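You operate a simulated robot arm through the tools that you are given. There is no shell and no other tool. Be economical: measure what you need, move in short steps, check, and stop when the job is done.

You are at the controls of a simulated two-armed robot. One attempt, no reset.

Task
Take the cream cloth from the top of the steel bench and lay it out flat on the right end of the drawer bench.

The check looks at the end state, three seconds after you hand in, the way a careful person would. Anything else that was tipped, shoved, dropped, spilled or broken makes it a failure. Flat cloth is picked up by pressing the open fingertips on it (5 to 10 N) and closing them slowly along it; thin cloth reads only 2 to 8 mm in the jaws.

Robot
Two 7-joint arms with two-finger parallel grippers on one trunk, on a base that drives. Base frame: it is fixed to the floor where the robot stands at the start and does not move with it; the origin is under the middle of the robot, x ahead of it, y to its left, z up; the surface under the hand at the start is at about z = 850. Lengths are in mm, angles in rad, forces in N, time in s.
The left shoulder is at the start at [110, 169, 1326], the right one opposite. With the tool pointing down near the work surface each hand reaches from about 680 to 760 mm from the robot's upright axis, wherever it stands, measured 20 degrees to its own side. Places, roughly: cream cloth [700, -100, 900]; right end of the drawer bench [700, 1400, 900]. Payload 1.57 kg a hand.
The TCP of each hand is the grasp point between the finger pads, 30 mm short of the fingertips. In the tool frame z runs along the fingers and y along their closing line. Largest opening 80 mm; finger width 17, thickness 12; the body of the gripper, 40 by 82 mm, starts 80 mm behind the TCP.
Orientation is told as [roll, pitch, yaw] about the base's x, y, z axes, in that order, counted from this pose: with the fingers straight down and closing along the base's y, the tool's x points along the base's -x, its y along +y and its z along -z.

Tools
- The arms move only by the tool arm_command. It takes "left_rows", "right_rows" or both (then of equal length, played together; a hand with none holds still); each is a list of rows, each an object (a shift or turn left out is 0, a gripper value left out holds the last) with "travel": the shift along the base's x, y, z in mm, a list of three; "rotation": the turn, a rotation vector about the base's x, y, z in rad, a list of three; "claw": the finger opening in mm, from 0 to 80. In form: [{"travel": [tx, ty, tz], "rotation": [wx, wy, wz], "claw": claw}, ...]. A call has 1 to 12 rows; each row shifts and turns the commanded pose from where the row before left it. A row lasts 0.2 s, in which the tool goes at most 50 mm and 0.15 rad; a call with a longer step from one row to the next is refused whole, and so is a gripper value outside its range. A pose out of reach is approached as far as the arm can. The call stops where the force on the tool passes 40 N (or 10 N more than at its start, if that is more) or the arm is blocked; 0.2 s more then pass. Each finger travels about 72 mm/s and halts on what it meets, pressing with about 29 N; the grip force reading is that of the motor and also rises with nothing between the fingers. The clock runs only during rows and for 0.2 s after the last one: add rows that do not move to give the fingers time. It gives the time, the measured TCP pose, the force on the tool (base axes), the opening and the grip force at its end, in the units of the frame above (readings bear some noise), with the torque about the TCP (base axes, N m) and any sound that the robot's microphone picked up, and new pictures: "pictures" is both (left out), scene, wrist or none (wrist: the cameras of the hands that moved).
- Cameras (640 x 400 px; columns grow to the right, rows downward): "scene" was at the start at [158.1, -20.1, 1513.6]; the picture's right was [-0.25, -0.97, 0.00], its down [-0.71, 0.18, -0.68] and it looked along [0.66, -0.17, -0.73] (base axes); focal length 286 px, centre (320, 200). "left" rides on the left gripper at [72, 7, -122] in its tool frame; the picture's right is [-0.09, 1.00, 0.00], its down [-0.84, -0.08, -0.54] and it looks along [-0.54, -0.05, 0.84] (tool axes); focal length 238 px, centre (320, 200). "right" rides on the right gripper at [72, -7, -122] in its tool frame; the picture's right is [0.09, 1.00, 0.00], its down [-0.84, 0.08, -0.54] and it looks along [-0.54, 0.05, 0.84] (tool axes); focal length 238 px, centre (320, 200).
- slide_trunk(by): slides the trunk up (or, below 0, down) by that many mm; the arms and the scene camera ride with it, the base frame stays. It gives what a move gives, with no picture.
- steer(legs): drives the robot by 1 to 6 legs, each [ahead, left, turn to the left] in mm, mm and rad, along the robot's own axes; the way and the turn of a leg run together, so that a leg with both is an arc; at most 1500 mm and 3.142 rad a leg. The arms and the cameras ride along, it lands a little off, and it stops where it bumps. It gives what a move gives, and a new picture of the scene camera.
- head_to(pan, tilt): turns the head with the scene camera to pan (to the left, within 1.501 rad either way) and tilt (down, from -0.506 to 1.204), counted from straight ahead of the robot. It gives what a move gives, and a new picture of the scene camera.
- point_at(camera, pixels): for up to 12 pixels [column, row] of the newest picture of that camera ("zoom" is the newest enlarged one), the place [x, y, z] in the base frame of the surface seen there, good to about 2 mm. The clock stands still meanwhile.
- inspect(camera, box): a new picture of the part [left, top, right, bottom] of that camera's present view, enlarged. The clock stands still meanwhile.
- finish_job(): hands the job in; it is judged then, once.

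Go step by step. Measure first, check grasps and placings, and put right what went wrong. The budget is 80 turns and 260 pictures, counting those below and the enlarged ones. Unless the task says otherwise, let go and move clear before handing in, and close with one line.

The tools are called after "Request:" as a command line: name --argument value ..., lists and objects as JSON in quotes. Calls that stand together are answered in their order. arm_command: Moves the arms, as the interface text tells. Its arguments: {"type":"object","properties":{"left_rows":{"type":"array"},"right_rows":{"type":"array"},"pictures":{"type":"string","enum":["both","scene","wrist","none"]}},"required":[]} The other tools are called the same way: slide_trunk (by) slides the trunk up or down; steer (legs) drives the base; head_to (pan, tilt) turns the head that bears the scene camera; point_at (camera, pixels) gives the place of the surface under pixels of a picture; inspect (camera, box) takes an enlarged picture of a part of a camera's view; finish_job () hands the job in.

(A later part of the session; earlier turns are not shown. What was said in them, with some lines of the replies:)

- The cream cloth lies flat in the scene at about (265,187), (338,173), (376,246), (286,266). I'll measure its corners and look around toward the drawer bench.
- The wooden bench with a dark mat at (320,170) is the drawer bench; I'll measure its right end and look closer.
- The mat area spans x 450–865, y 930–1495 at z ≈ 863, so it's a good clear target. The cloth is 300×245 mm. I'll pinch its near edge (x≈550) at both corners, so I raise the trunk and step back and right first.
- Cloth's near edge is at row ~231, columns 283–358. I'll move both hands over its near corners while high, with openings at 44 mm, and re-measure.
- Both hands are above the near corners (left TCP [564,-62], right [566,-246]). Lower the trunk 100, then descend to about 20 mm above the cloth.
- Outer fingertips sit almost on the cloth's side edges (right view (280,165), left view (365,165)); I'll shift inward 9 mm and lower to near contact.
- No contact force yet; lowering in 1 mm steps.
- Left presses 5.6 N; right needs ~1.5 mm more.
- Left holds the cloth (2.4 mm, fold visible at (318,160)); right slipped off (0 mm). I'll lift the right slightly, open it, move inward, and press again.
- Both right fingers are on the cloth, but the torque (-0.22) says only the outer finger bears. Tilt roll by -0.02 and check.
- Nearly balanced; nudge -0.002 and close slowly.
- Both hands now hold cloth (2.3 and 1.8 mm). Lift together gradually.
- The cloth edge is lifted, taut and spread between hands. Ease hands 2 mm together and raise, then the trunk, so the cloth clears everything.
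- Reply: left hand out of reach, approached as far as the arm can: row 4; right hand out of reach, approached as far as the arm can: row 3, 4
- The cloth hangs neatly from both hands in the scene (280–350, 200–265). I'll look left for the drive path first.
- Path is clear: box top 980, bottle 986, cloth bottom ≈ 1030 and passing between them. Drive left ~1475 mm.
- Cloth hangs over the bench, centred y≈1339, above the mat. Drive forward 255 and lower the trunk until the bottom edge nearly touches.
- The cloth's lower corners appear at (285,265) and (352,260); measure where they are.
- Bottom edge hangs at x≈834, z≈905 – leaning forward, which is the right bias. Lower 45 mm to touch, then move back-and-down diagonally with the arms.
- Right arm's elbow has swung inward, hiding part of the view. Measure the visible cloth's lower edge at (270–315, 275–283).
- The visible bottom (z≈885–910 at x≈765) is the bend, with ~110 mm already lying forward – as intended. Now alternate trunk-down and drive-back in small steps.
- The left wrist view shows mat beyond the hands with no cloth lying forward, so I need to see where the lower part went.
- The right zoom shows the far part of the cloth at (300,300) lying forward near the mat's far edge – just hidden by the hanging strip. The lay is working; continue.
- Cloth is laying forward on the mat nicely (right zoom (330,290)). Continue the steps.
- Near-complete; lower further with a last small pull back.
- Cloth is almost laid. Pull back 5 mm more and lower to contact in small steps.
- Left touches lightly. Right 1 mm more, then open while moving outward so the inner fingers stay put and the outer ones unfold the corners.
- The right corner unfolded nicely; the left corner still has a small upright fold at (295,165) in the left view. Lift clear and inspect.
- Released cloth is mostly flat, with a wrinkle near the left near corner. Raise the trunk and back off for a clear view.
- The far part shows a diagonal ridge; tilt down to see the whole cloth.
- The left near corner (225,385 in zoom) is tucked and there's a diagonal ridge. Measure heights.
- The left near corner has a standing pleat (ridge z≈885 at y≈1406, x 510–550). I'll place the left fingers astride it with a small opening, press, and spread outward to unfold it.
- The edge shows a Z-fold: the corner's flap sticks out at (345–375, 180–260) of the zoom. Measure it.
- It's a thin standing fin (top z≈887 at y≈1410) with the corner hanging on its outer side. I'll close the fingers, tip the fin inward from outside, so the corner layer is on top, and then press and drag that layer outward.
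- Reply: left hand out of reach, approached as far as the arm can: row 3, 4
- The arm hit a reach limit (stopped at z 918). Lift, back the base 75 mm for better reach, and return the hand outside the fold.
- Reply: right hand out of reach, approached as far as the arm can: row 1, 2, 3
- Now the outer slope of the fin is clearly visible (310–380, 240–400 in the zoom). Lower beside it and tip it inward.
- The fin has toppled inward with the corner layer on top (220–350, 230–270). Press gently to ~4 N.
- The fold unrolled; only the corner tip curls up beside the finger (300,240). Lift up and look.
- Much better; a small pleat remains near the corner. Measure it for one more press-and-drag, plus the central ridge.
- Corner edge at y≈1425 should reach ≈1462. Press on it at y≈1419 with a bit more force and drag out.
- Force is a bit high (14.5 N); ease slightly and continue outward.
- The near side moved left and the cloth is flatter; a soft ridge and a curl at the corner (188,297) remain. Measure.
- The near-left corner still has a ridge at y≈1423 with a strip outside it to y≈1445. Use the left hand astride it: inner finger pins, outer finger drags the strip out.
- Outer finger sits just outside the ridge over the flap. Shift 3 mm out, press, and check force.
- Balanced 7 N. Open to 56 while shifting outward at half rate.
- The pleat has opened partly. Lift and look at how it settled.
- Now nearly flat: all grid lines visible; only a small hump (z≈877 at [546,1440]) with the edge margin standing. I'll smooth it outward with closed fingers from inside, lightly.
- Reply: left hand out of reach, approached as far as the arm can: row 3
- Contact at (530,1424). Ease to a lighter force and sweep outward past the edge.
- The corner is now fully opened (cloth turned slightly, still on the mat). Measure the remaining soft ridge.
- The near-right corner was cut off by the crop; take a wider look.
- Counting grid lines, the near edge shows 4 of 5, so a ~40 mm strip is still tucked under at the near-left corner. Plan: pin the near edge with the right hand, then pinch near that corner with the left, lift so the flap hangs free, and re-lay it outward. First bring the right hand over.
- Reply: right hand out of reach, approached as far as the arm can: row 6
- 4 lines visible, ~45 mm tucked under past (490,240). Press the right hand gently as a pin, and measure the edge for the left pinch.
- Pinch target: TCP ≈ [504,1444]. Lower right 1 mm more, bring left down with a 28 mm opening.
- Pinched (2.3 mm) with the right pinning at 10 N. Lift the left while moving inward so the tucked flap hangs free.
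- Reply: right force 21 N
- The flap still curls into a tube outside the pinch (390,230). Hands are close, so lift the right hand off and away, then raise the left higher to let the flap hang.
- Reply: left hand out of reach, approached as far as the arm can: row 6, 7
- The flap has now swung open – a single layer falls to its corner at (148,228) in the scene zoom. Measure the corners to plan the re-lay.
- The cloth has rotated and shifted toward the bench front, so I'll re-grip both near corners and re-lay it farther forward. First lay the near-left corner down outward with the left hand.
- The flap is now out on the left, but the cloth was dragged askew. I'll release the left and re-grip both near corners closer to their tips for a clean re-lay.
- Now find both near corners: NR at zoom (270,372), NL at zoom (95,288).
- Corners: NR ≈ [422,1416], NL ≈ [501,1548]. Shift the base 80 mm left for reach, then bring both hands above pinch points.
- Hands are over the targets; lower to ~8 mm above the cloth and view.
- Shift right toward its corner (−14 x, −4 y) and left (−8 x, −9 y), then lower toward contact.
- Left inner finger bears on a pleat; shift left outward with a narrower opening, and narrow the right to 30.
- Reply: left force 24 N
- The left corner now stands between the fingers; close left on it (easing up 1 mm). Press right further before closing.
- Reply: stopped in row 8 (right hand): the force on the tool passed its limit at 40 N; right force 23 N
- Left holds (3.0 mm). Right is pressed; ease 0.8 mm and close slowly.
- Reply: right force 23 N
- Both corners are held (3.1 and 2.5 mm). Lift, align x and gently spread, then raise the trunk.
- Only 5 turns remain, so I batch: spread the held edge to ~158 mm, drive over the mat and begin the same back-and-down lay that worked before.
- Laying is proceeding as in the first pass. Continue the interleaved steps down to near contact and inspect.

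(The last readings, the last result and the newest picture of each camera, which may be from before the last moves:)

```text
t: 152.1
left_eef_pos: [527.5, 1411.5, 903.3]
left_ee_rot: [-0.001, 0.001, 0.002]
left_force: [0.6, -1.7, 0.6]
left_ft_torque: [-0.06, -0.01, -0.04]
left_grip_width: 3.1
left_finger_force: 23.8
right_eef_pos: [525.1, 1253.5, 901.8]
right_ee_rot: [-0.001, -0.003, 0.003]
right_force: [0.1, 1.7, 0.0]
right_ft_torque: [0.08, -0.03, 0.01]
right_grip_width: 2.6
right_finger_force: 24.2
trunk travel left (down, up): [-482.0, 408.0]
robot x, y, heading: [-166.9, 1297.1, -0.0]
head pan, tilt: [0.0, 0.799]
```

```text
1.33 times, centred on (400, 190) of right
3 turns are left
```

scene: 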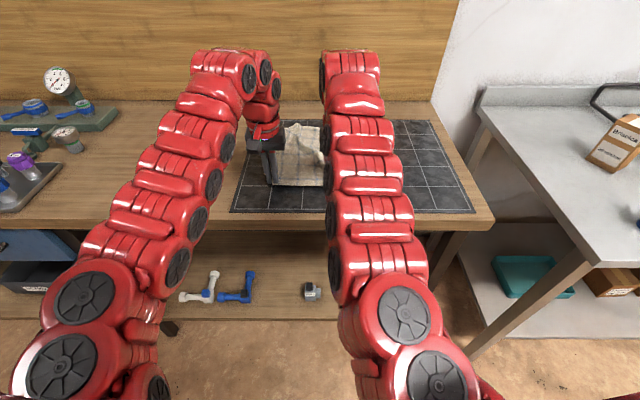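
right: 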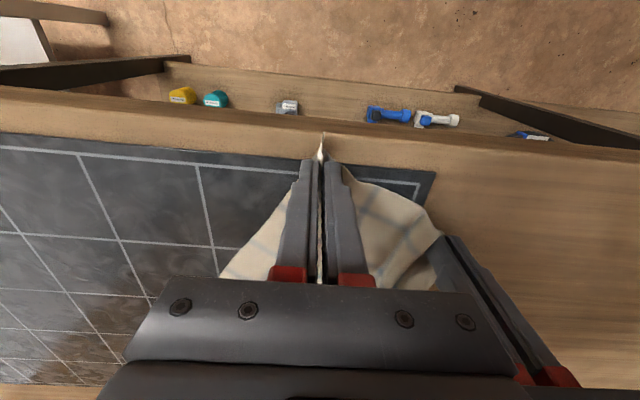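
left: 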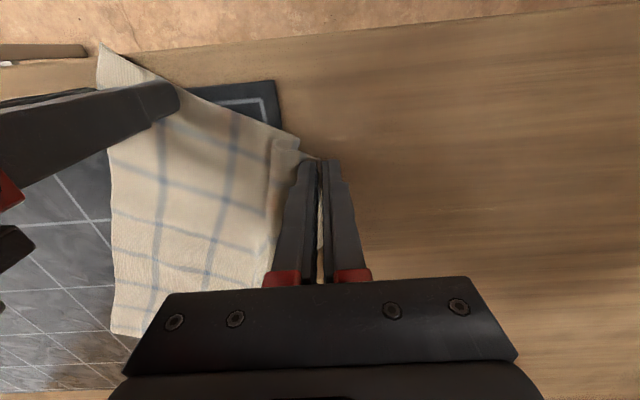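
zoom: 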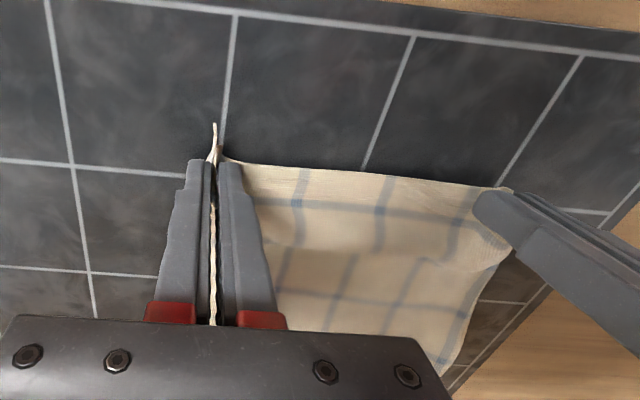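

The cloth is nearly down with a slight slack bulge behind the hands. Pull back 16 mm, lower to contact, open while moving outward (left tilted so its outer finger presses), then lift clear and inspect.

Request:
steer --legs '[[-18, 0, 0]]'

Request:
arm_command --left_rows '[{"travel": [0, 0, -4], "rotation": [-0.01, 0, 0]}, {"travel": [0, 0, -3]}, {"travel": [0, 0, -1.2]}, {"travel": [0, 0, -0.6]}, {}]' --right_rows '[{"travel": [0, 0, -4], "rotation": [0.003, 0, 0]}, {"travel": [0, 0, -2]}, {"travel": [0, 0, -0.8]}, {"travel": [0, 0, -0.5]}, {}]' --pictures "none"

Request:
arm_command --left_rows '[{"travel": [0, 2, 0], "claw": 6}, {"travel": [0, 2, 0], "claw": 10}, {"travel": [0, 2, 0], "claw": 14}, {"travel": [0, 2, 0], "claw": 18}, {"travel": [0, 2, 0], "claw": 22}, {"travel": [0, 2, 0], "claw": 26}, {"travel": [0, 2, 0], "claw": 30}, {"travel": [0, 2, 0], "claw": 34}, {"travel": [0, 2, 0], "claw": 38}, {}]' --right_rows '[{"travel": [0, -2, 0], "claw": 6}, {"travel": [0, -2, 0], "claw": 10}, {"travel": [0, -2, 0], "claw": 14}, {"travel": [0, -2, 0], "claw": 18}, {"travel": [0, -2, 0], "claw": 22}, {"travel": [0, -2, 0], "claw": 26}, {"travel": [0, -2, 0], "claw": 30}, {"travel": [0, -2, 0], "claw": 34}, {"travel": [0, -2, 0], "claw": 38}, {}]' --pictures "wrist"

Request:
arm_command --left_rows '[{"travel": [0, 0, 6]}, {"travel": [0, 0, 20]}, {"travel": [0, 10, 25]}, {"travel": [0, 30, 25]}, {"travel": [0, 40, 0]}, {"travel": [0, 40, 0]}, {}]' --right_rows '[{"travel": [0, 0, 6]}, {"travel": [0, 0, 20]}, {"travel": [0, -10, 25]}, {"travel": [0, -30, 25]}, {"travel": [0, -40, 0]}, {"travel": [0, -40, 0]}, {}]' --pictures "both"

Request:
inspect --camera "scene" --box '[250, 90, 410, 220]'

Request:
inspect --camera "left" --box '[0, 40, 400, 290]'

Request:
point_at --camera "scene" --pixels '[[275, 180], [325, 180], [280, 175], [300, 178], [320, 175], [290, 150], [310, 150], [300, 160], [285, 130], [320, 130], [330, 160], [270, 160]]'

```text
t: 152.8
left_eef_pos: [510.4, 1411.3, 904.1]
left_ee_rot: [-0.001, 0.0, 0.002]
left_force: [0.3, -1.9, 0.5]
left_ft_torque: [-0.04, -0.02, -0.04]
left_grip_width: 2.9
left_finger_force: 24.6
right_eef_pos: [508.6, 1254.3, 902.1]
right_ee_rot: [-0.002, -0.002, 0.003]
right_force: [0.2, 3.5, 0.2]
right_ft_torque: [0.04, -0.03, 0.03]
right_grip_width: 2.4
right_finger_force: 23.9
trunk travel left (down, up): [-482.0, 408.0]
robot x, y, heading: [-180.3, 1292.9, 0.001]
head pan, tilt: [0.0, 0.799]
```

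scene: 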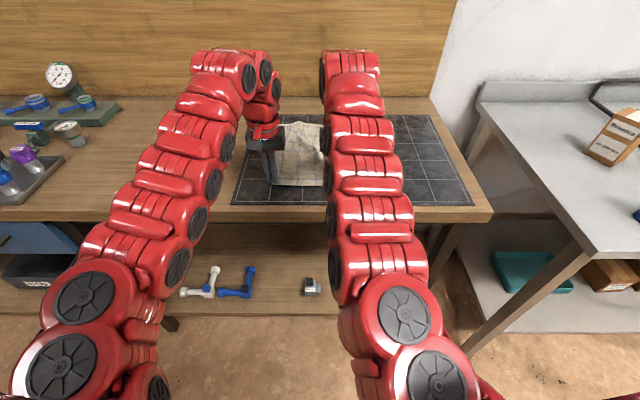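

```text
t: 154.1
left_eef_pos: [510.1, 1412.6, 895.9]
left_ee_rot: [-0.012, -0.002, 0.001]
left_force: [-1.4, -0.1, 11.4]
left_ft_torque: [0.02, 0.01, 0.01]
left_grip_width: 3.0
left_finger_force: 24.1
right_eef_pos: [506.9, 1253.4, 896.6]
right_ee_rot: [0.004, -0.003, 0.002]
right_force: [-0.5, 1.8, 0.5]
right_ft_torque: [0.11, -0.01, 0.04]
right_grip_width: 2.6
right_finger_force: 23.8
trunk travel left (down, up): [-482.0, 408.0]
robot x, y, heading: [-178.3, 1291.2, 0.001]
head pan, tilt: [0.0, 0.799]
```

```text
t: 156.2
left_eef_pos: [510.9, 1429.8, 894.8]
left_ee_rot: [-0.012, 0.001, 0.002]
left_force: [0.1, 0.6, 0.3]
left_ft_torque: [0.0, 0.0, 0.03]
left_grip_width: 38.2
left_finger_force: 0.1
right_eef_pos: [508.5, 1236.9, 894.3]
right_ee_rot: [0.001, -0.001, 0.002]
right_force: [0.1, -0.2, 0.6]
right_ft_torque: [0.02, 0.04, 0.01]
right_grip_width: 38.1
right_finger_force: 0.3
trunk travel left (down, up): [-482.0, 408.0]
robot x, y, heading: [-181.0, 1292.0, -0.002]
head pan, tilt: [0.0, 0.799]
```

right: 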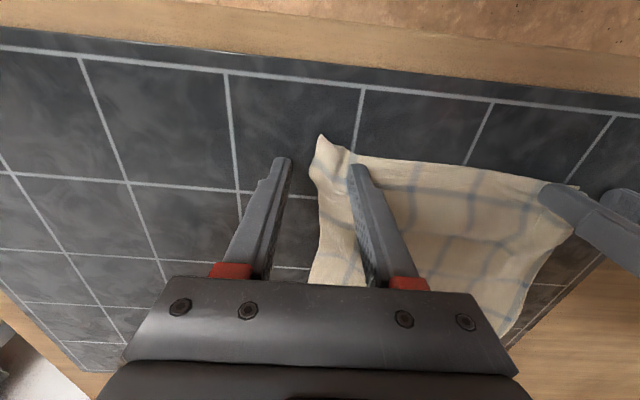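
left: 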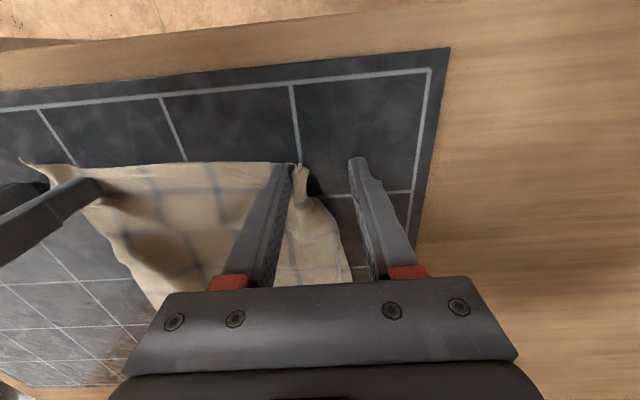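

```text
t: 157.8
left_eef_pos: [522.5, 1542.0, 939.9]
left_ee_rot: [-0.012, 0.0, 0.001]
left_force: [-0.4, -0.5, -0.6]
left_ft_torque: [-0.01, -0.02, 0.05]
left_grip_width: 38.1
left_finger_force: 0.0
left hand out of reach, approached as far as the arm can: row 3, 4
right_eef_pos: [518.4, 1134.3, 939.0]
right_ee_rot: [0.002, -0.005, 0.002]
right_force: [0.5, -0.4, -0.2]
right_ft_torque: [0.01, -0.02, -0.04]
right_grip_width: 37.9
right_finger_force: 0.1
right hand out of reach, approached as far as the arm can: row 3, 4
trunk travel left (down, up): [-482.0, 408.0]
robot x, y, heading: [-179.7, 1295.8, -0.004]
head pan, tilt: [0.0, 0.799]
```

scene: 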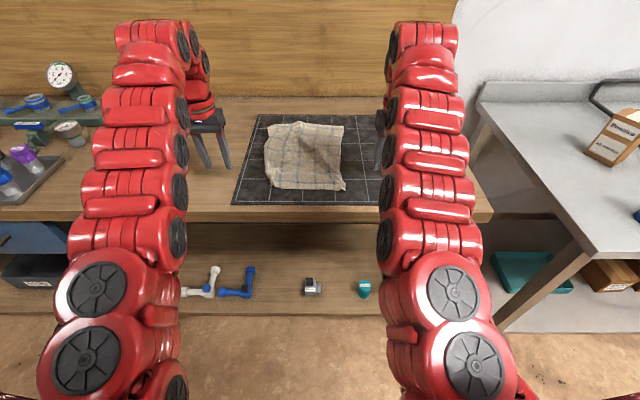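
right: 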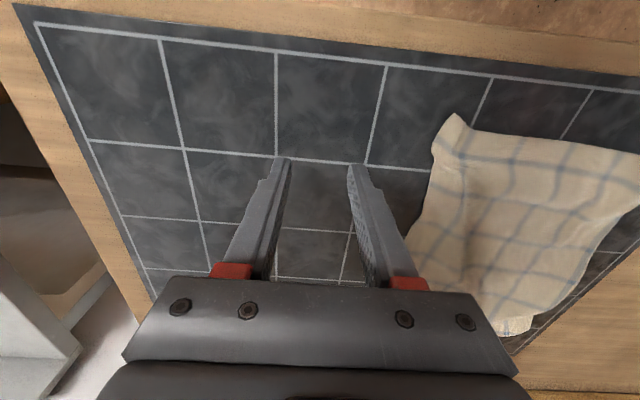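
left: 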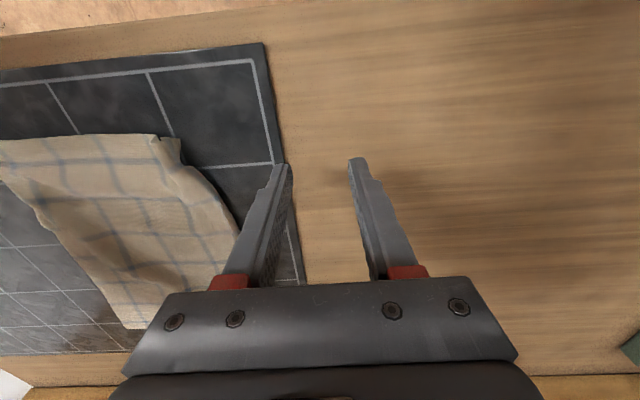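

```text
3.08 times, centred on (330, 155) of scene
```

zoom: 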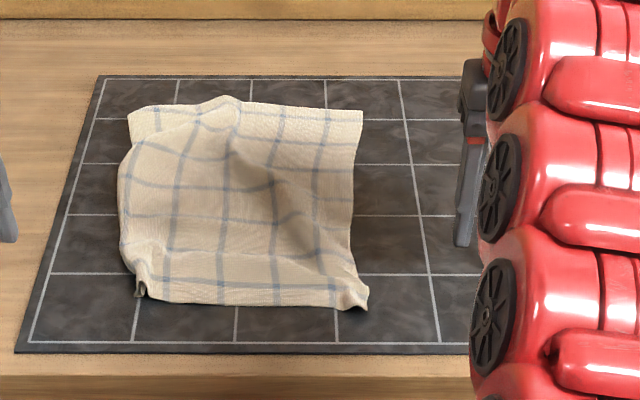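

```text
1.60 times, centred on (200, 165) of left
```

zoom: 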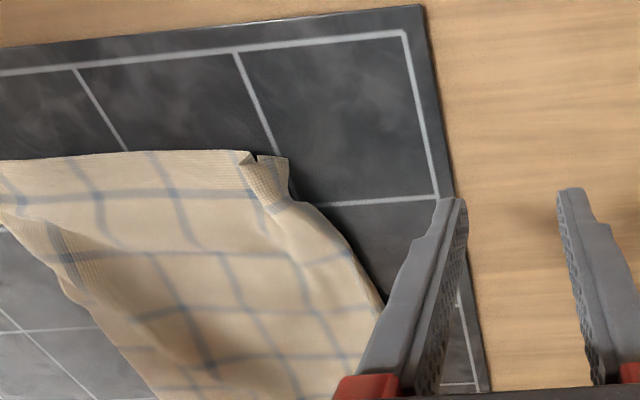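

```text
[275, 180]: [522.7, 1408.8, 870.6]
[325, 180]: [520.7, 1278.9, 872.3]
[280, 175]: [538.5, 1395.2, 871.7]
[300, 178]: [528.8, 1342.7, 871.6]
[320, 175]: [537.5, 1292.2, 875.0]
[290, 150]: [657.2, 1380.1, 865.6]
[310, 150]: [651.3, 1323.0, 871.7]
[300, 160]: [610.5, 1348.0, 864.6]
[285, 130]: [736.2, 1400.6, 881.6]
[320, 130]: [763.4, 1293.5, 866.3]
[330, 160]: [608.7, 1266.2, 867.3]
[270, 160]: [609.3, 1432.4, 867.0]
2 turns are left
```

Two turns remain: the near corners still hold small fins and there's slack in x on the far left. I'll use both hands symmetrically: tip the fins inward, press and stretch both near corners outward, then press the far corners and pull them back and outward, and lift clear.

Request:
arm_command --left_rows '[{"travel": [5, -30, -10], "claw": 0}, {"travel": [0, -30, -10]}, {"travel": [0, -26, -10]}, {"travel": [0, 0, -6]}, {}]' --right_rows '[{"travel": [8, 26, -10], "claw": 0}, {"travel": [0, 24, -10]}, {"travel": [0, 22, -10]}, {"travel": [0, 0, -5]}, {}]' --pictures "none"

Request:
arm_command --left_rows '[{"travel": [0, -8, 0]}, {"travel": [0, -8, 0]}, {"travel": [0, -8, 0]}, {"travel": [0, -8, -1]}, {"travel": [0, -8, -1]}, {"travel": [0, -8, -2]}, {"travel": [0, 2, -1]}, {"travel": [0, 2, -1]}, {"travel": [0, 0, -1.5]}, {"travel": [0, 0, -1]}, {}]' --right_rows '[{"travel": [0, 6, 0]}, {"travel": [0, 6, 0]}, {"travel": [0, 6, 0]}, {"travel": [0, 6, -1]}, {"travel": [0, 6, -1]}, {"travel": [0, 6, -2]}, {"travel": [0, -2, -1]}, {"travel": [0, -2, -1]}, {"travel": [0, 0, -1.5]}, {"travel": [0, 0, -1]}, {}]' --pictures "none"

Request:
arm_command --left_rows '[{"travel": [0, 4, -0.2]}, {"travel": [0, 4, -0.2]}, {"travel": [0, 4, -0.2]}, {"travel": [0, 4, -0.2]}, {"travel": [0, 4, 0]}, {"travel": [0, 4, 0]}, {"travel": [0, 4, 0]}, {"travel": [0, 4, 0]}, {"travel": [0, 4, 0]}, {"travel": [0, 4, 0]}, {"travel": [0, 4, 0]}, {"travel": [0, 4, 0]}]' --right_rows '[{"travel": [0, -4, -0.2]}, {"travel": [0, -4, -0.2]}, {"travel": [0, -4, -0.2]}, {"travel": [0, -4, -0.2]}, {"travel": [0, -4, 0]}, {"travel": [0, -4, 0]}, {"travel": [0, -4, 0]}, {"travel": [0, -4, 0]}, {"travel": [0, -4, 0]}, {"travel": [0, -4, 0]}, {"travel": [0, -4, 0]}, {"travel": [0, -4, 0]}]' --pictures "none"

Request:
arm_command --left_rows '[{"travel": [0, 4, 6]}, {"travel": [0, 0, 18]}, {"travel": [0, 0, 16]}, {}]' --right_rows '[{"travel": [0, -4, 6]}, {"travel": [0, 0, 18]}, {"travel": [0, 0, 16]}, {}]' --pictures "none"

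Request:
steer --legs '[[235, 0, 0]]'

Request:
arm_command --left_rows '[{"travel": [-4, -14, 0]}, {"travel": [0, -13, 0]}, {"travel": [0, 0, -15]}, {"travel": [0, 0, -15]}, {"travel": [0, 0, -6]}, {"travel": [0, 0, -2]}, {"travel": [0, 0, -1.5]}, {"travel": [0, 0, -0.6]}, {}]' --right_rows '[{"travel": [0, 27, 0]}, {"travel": [0, 27, 0]}, {"travel": [0, 0, -15]}, {"travel": [0, 0, -15]}, {"travel": [0, 0, -6]}, {"travel": [0, 0, -2]}, {"travel": [0, 0, -1.5]}, {"travel": [0, 0, -0.6]}, {}]' --pictures "none"

Request:
arm_command --left_rows '[{"travel": [3, 0.8, -0.1]}, {"travel": [3, 0.8, 0]}, {"travel": [3, 0.8, 0]}, {"travel": [3, 0.8, 0]}, {"travel": [3, 0.8, 0]}, {"travel": [3, 0.8, 0]}, {"travel": [3, 0.8, 0]}, {"travel": [3, 0.8, 0]}, {"travel": [3, 0.8, 0]}, {}]' --right_rows '[{"travel": [2, -0.6, -0.1]}, {"travel": [2, -0.6, 0]}, {"travel": [2, -0.6, 0]}, {"travel": [2, -0.6, 0]}, {"travel": [2, -0.6, 0]}, {"travel": [2, -0.6, 0]}, {"travel": [2, -0.6, 0]}, {"travel": [2, -0.6, 0]}, {"travel": [2, -0.6, 0]}, {}]' --pictures "none"

Request:
arm_command --left_rows '[{"travel": [0, 0, 6]}, {"travel": [0, 0, 20]}, {"travel": [0, 20, 15]}, {"travel": [0, 30, 0]}, {"travel": [0, 30, 0]}, {}]' --right_rows '[{"travel": [0, 0, 6]}, {"travel": [0, 0, 20]}, {"travel": [0, -20, 15]}, {"travel": [0, -30, 0]}, {"travel": [0, -30, 0]}, {}]' --pictures "none"

Request:
slide_trunk --by 200

Request:
inspect --camera "scene" --box '[200, 150, 440, 350]'

```text
t: 159.1
left_eef_pos: [528.3, 1454.7, 903.0]
left_ee_rot: [-0.014, 0.001, 0.001]
left_force: [-0.4, -0.9, -0.3]
left_ft_torque: [0.01, 0.01, -0.02]
left_grip_width: 0.1
left_finger_force: 22.0
right_eef_pos: [526.5, 1205.8, 905.2]
right_ee_rot: [0.002, -0.001, 0.0]
right_force: [0.2, -0.7, 0.0]
right_ft_torque: [0.0, -0.05, -0.01]
right_grip_width: 0.0
right_finger_force: 21.3
trunk travel left (down, up): [-482.0, 408.0]
robot x, y, heading: [-179.4, 1296.8, -0.002]
head pan, tilt: [0.0, 0.799]
```

```text
t: 161.4
left_eef_pos: [528.4, 1411.3, 894.2]
left_ee_rot: [-0.012, -0.001, 0.003]
left_force: [0.8, -1.3, 3.2]
left_ft_torque: [-0.08, -0.05, 0.03]
left_grip_width: 0.0
left_finger_force: 21.1
right_eef_pos: [526.3, 1236.2, 899.5]
right_ee_rot: [0.004, -0.001, 0.003]
right_force: [-0.9, -0.4, 1.3]
right_ft_torque: [0.03, -0.01, -0.02]
right_grip_width: 0.0
right_finger_force: 21.3
trunk travel left (down, up): [-482.0, 408.0]
robot x, y, heading: [-181.1, 1289.2, 0.006]
head pan, tilt: [0.0, 0.799]
```

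```text
t: 164.1
left_eef_pos: [528.4, 1460.0, 893.4]
left_ee_rot: [-0.012, 0.0, 0.002]
left_force: [0.2, -1.5, 0.6]
left_ft_torque: [-0.03, 0.02, -0.02]
left_grip_width: 0.0
left_finger_force: 21.4
right_eef_pos: [525.6, 1188.1, 897.7]
right_ee_rot: [0.002, -0.002, 0.002]
right_force: [0.3, 0.6, 0.1]
right_ft_torque: [0.0, -0.01, 0.01]
right_grip_width: 0.0
right_finger_force: 21.5
trunk travel left (down, up): [-482.0, 408.0]
robot x, y, heading: [-182.2, 1291.6, 0.003]
head pan, tilt: [0.0, 0.799]
```

```text
t: 165.1
left_eef_pos: [527.6, 1463.0, 933.9]
left_ee_rot: [-0.011, 0.0, 0.002]
left_force: [-1.2, -0.1, -0.4]
left_ft_torque: [0.01, 0.01, -0.02]
left_grip_width: 0.2
left_finger_force: 20.9
right_eef_pos: [525.1, 1183.0, 937.3]
right_ee_rot: [0.003, -0.001, 0.002]
right_force: [0.5, 0.0, 0.4]
right_ft_torque: [-0.01, 0.0, -0.02]
right_grip_width: 0.1
right_finger_force: 21.0
trunk travel left (down, up): [-482.0, 408.0]
robot x, y, heading: [-180.5, 1295.4, 0.003]
head pan, tilt: [0.0, 0.799]
```

```text
t: 166.8
left_eef_pos: [754.8, 1464.4, 932.6]
left_ee_rot: [-0.012, 0.0, 0.005]
left_force: [0.6, -0.9, -0.5]
left_ft_torque: [0.01, 0.03, 0.01]
left_grip_width: 0.2
left_finger_force: 21.3
right_eef_pos: [753.3, 1186.1, 937.2]
right_ee_rot: [0.002, -0.003, 0.003]
right_force: [0.8, 0.3, 1.0]
right_ft_torque: [-0.02, -0.02, -0.01]
right_grip_width: 0.3
right_finger_force: 21.2
trunk travel left (down, up): [-482.0, 408.0]
robot x, y, heading: [45.2, 1296.0, 0.003]
head pan, tilt: [0.0, 0.799]
```

scene: 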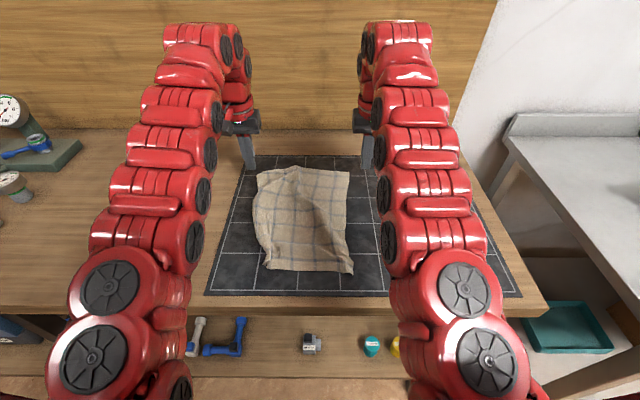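

```text
t: 168.8
left_eef_pos: [750.5, 1438.0, 895.0]
left_ee_rot: [-0.012, -0.001, 0.005]
left_force: [2.0, -0.4, 3.7]
left_ft_torque: [0.02, -0.06, 0.0]
left_grip_width: 0.0
left_finger_force: 21.0
right_eef_pos: [746.3, 1236.6, 894.4]
right_ee_rot: [0.001, -0.006, 0.003]
right_force: [0.9, -0.9, 12.8]
right_ft_torque: [-0.08, -0.01, 0.03]
right_grip_width: 0.2
right_finger_force: 21.3
right hand out of reach, approached as far as the arm can: row 2
trunk travel left (down, up): [-482.0, 408.0]
robot x, y, heading: [45.1, 1296.5, 0.0]
head pan, tilt: [0.0, 0.799]
```

```text
t: 171.0
left_eef_pos: [763.3, 1442.6, 894.9]
left_ee_rot: [-0.012, -0.003, 0.004]
left_force: [-0.8, -2.5, 4.5]
left_ft_torque: [-0.04, 0.0, 0.0]
left_grip_width: 0.0
left_finger_force: 21.2
left hand out of reach, approached as far as the arm can: row 6, 8, 9
right_eef_pos: [757.4, 1232.5, 894.1]
right_ee_rot: [0.002, -0.005, 0.004]
right_force: [-2.1, 5.5, 14.4]
right_ft_torque: [0.08, 0.1, -0.03]
right_grip_width: 0.0
right_finger_force: 21.2
right hand out of reach, approached as far as the arm can: row 9
trunk travel left (down, up): [-482.0, 408.0]
robot x, y, heading: [49.3, 1295.6, -0.0]
head pan, tilt: [0.0, 0.799]
```

```text
t: 172.4
left_eef_pos: [757.4, 1519.1, 923.0]
left_ee_rot: [-0.012, 0.001, 0.004]
left_force: [0.4, 0.2, 0.5]
left_ft_torque: [0.0, -0.01, 0.01]
left_grip_width: 0.1
left_finger_force: 21.1
left hand out of reach, approached as far as the arm can: row 2, 3
right_eef_pos: [754.3, 1144.0, 920.6]
right_ee_rot: [0.001, -0.002, 0.003]
right_force: [-0.1, -0.4, 0.1]
right_ft_torque: [0.05, -0.03, 0.0]
right_grip_width: 0.0
right_finger_force: 21.6
right hand out of reach, approached as far as the arm can: row 2
trunk travel left (down, up): [-482.0, 408.0]
robot x, y, heading: [46.5, 1295.7, -0.002]
head pan, tilt: [0.0, 0.799]
```

```text
t: 174.5
left_eef_pos: [757.8, 1519.9, 1122.4]
left_ee_rot: [-0.013, 0.002, 0.004]
left_force: [0.7, 0.9, 0.4]
left_ft_torque: [-0.03, -0.01, 0.03]
left_grip_width: 0.3
left_finger_force: 21.3
right_eef_pos: [753.5, 1144.7, 1122.0]
right_ee_rot: [0.001, -0.002, 0.004]
right_force: [-0.2, -0.3, 0.2]
right_ft_torque: [-0.03, 0.02, 0.01]
right_grip_width: 0.0
right_finger_force: 21.5
trunk travel left (down, up): [-682.0, 208.0]
robot x, y, heading: [47.8, 1298.0, 0.004]
head pan, tilt: [0.0, 0.799]
```

```text
2.00 times, centred on (320, 250) of scene
1 turns are left
```

zoom: 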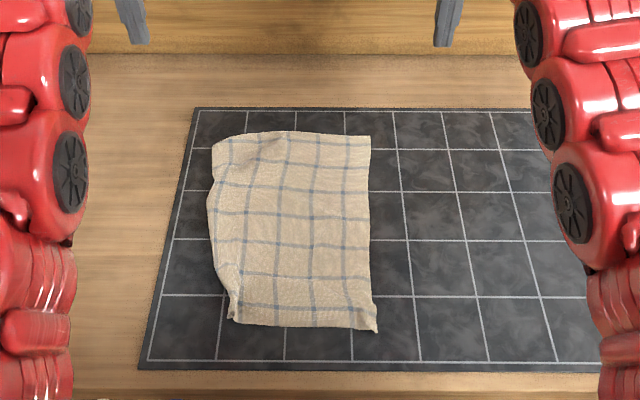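

In the zoom the cloth lies spread on the mat at the right end of the drawer bench. A small tuck is still left at the near-left corner (232,315) and a soft ripple at the far left (265,145). Both hands are clear and this is my last turn, so I'm handing in.

Request:
finish_job

```text
The job is handed in.
```

The cream cloth is on the right end of the drawer bench, let go and mostly flat. It is not perfectly flat: a small tuck remains at the near-left corner and a soft ripple at the far left, and I ran out of turns to fix them.
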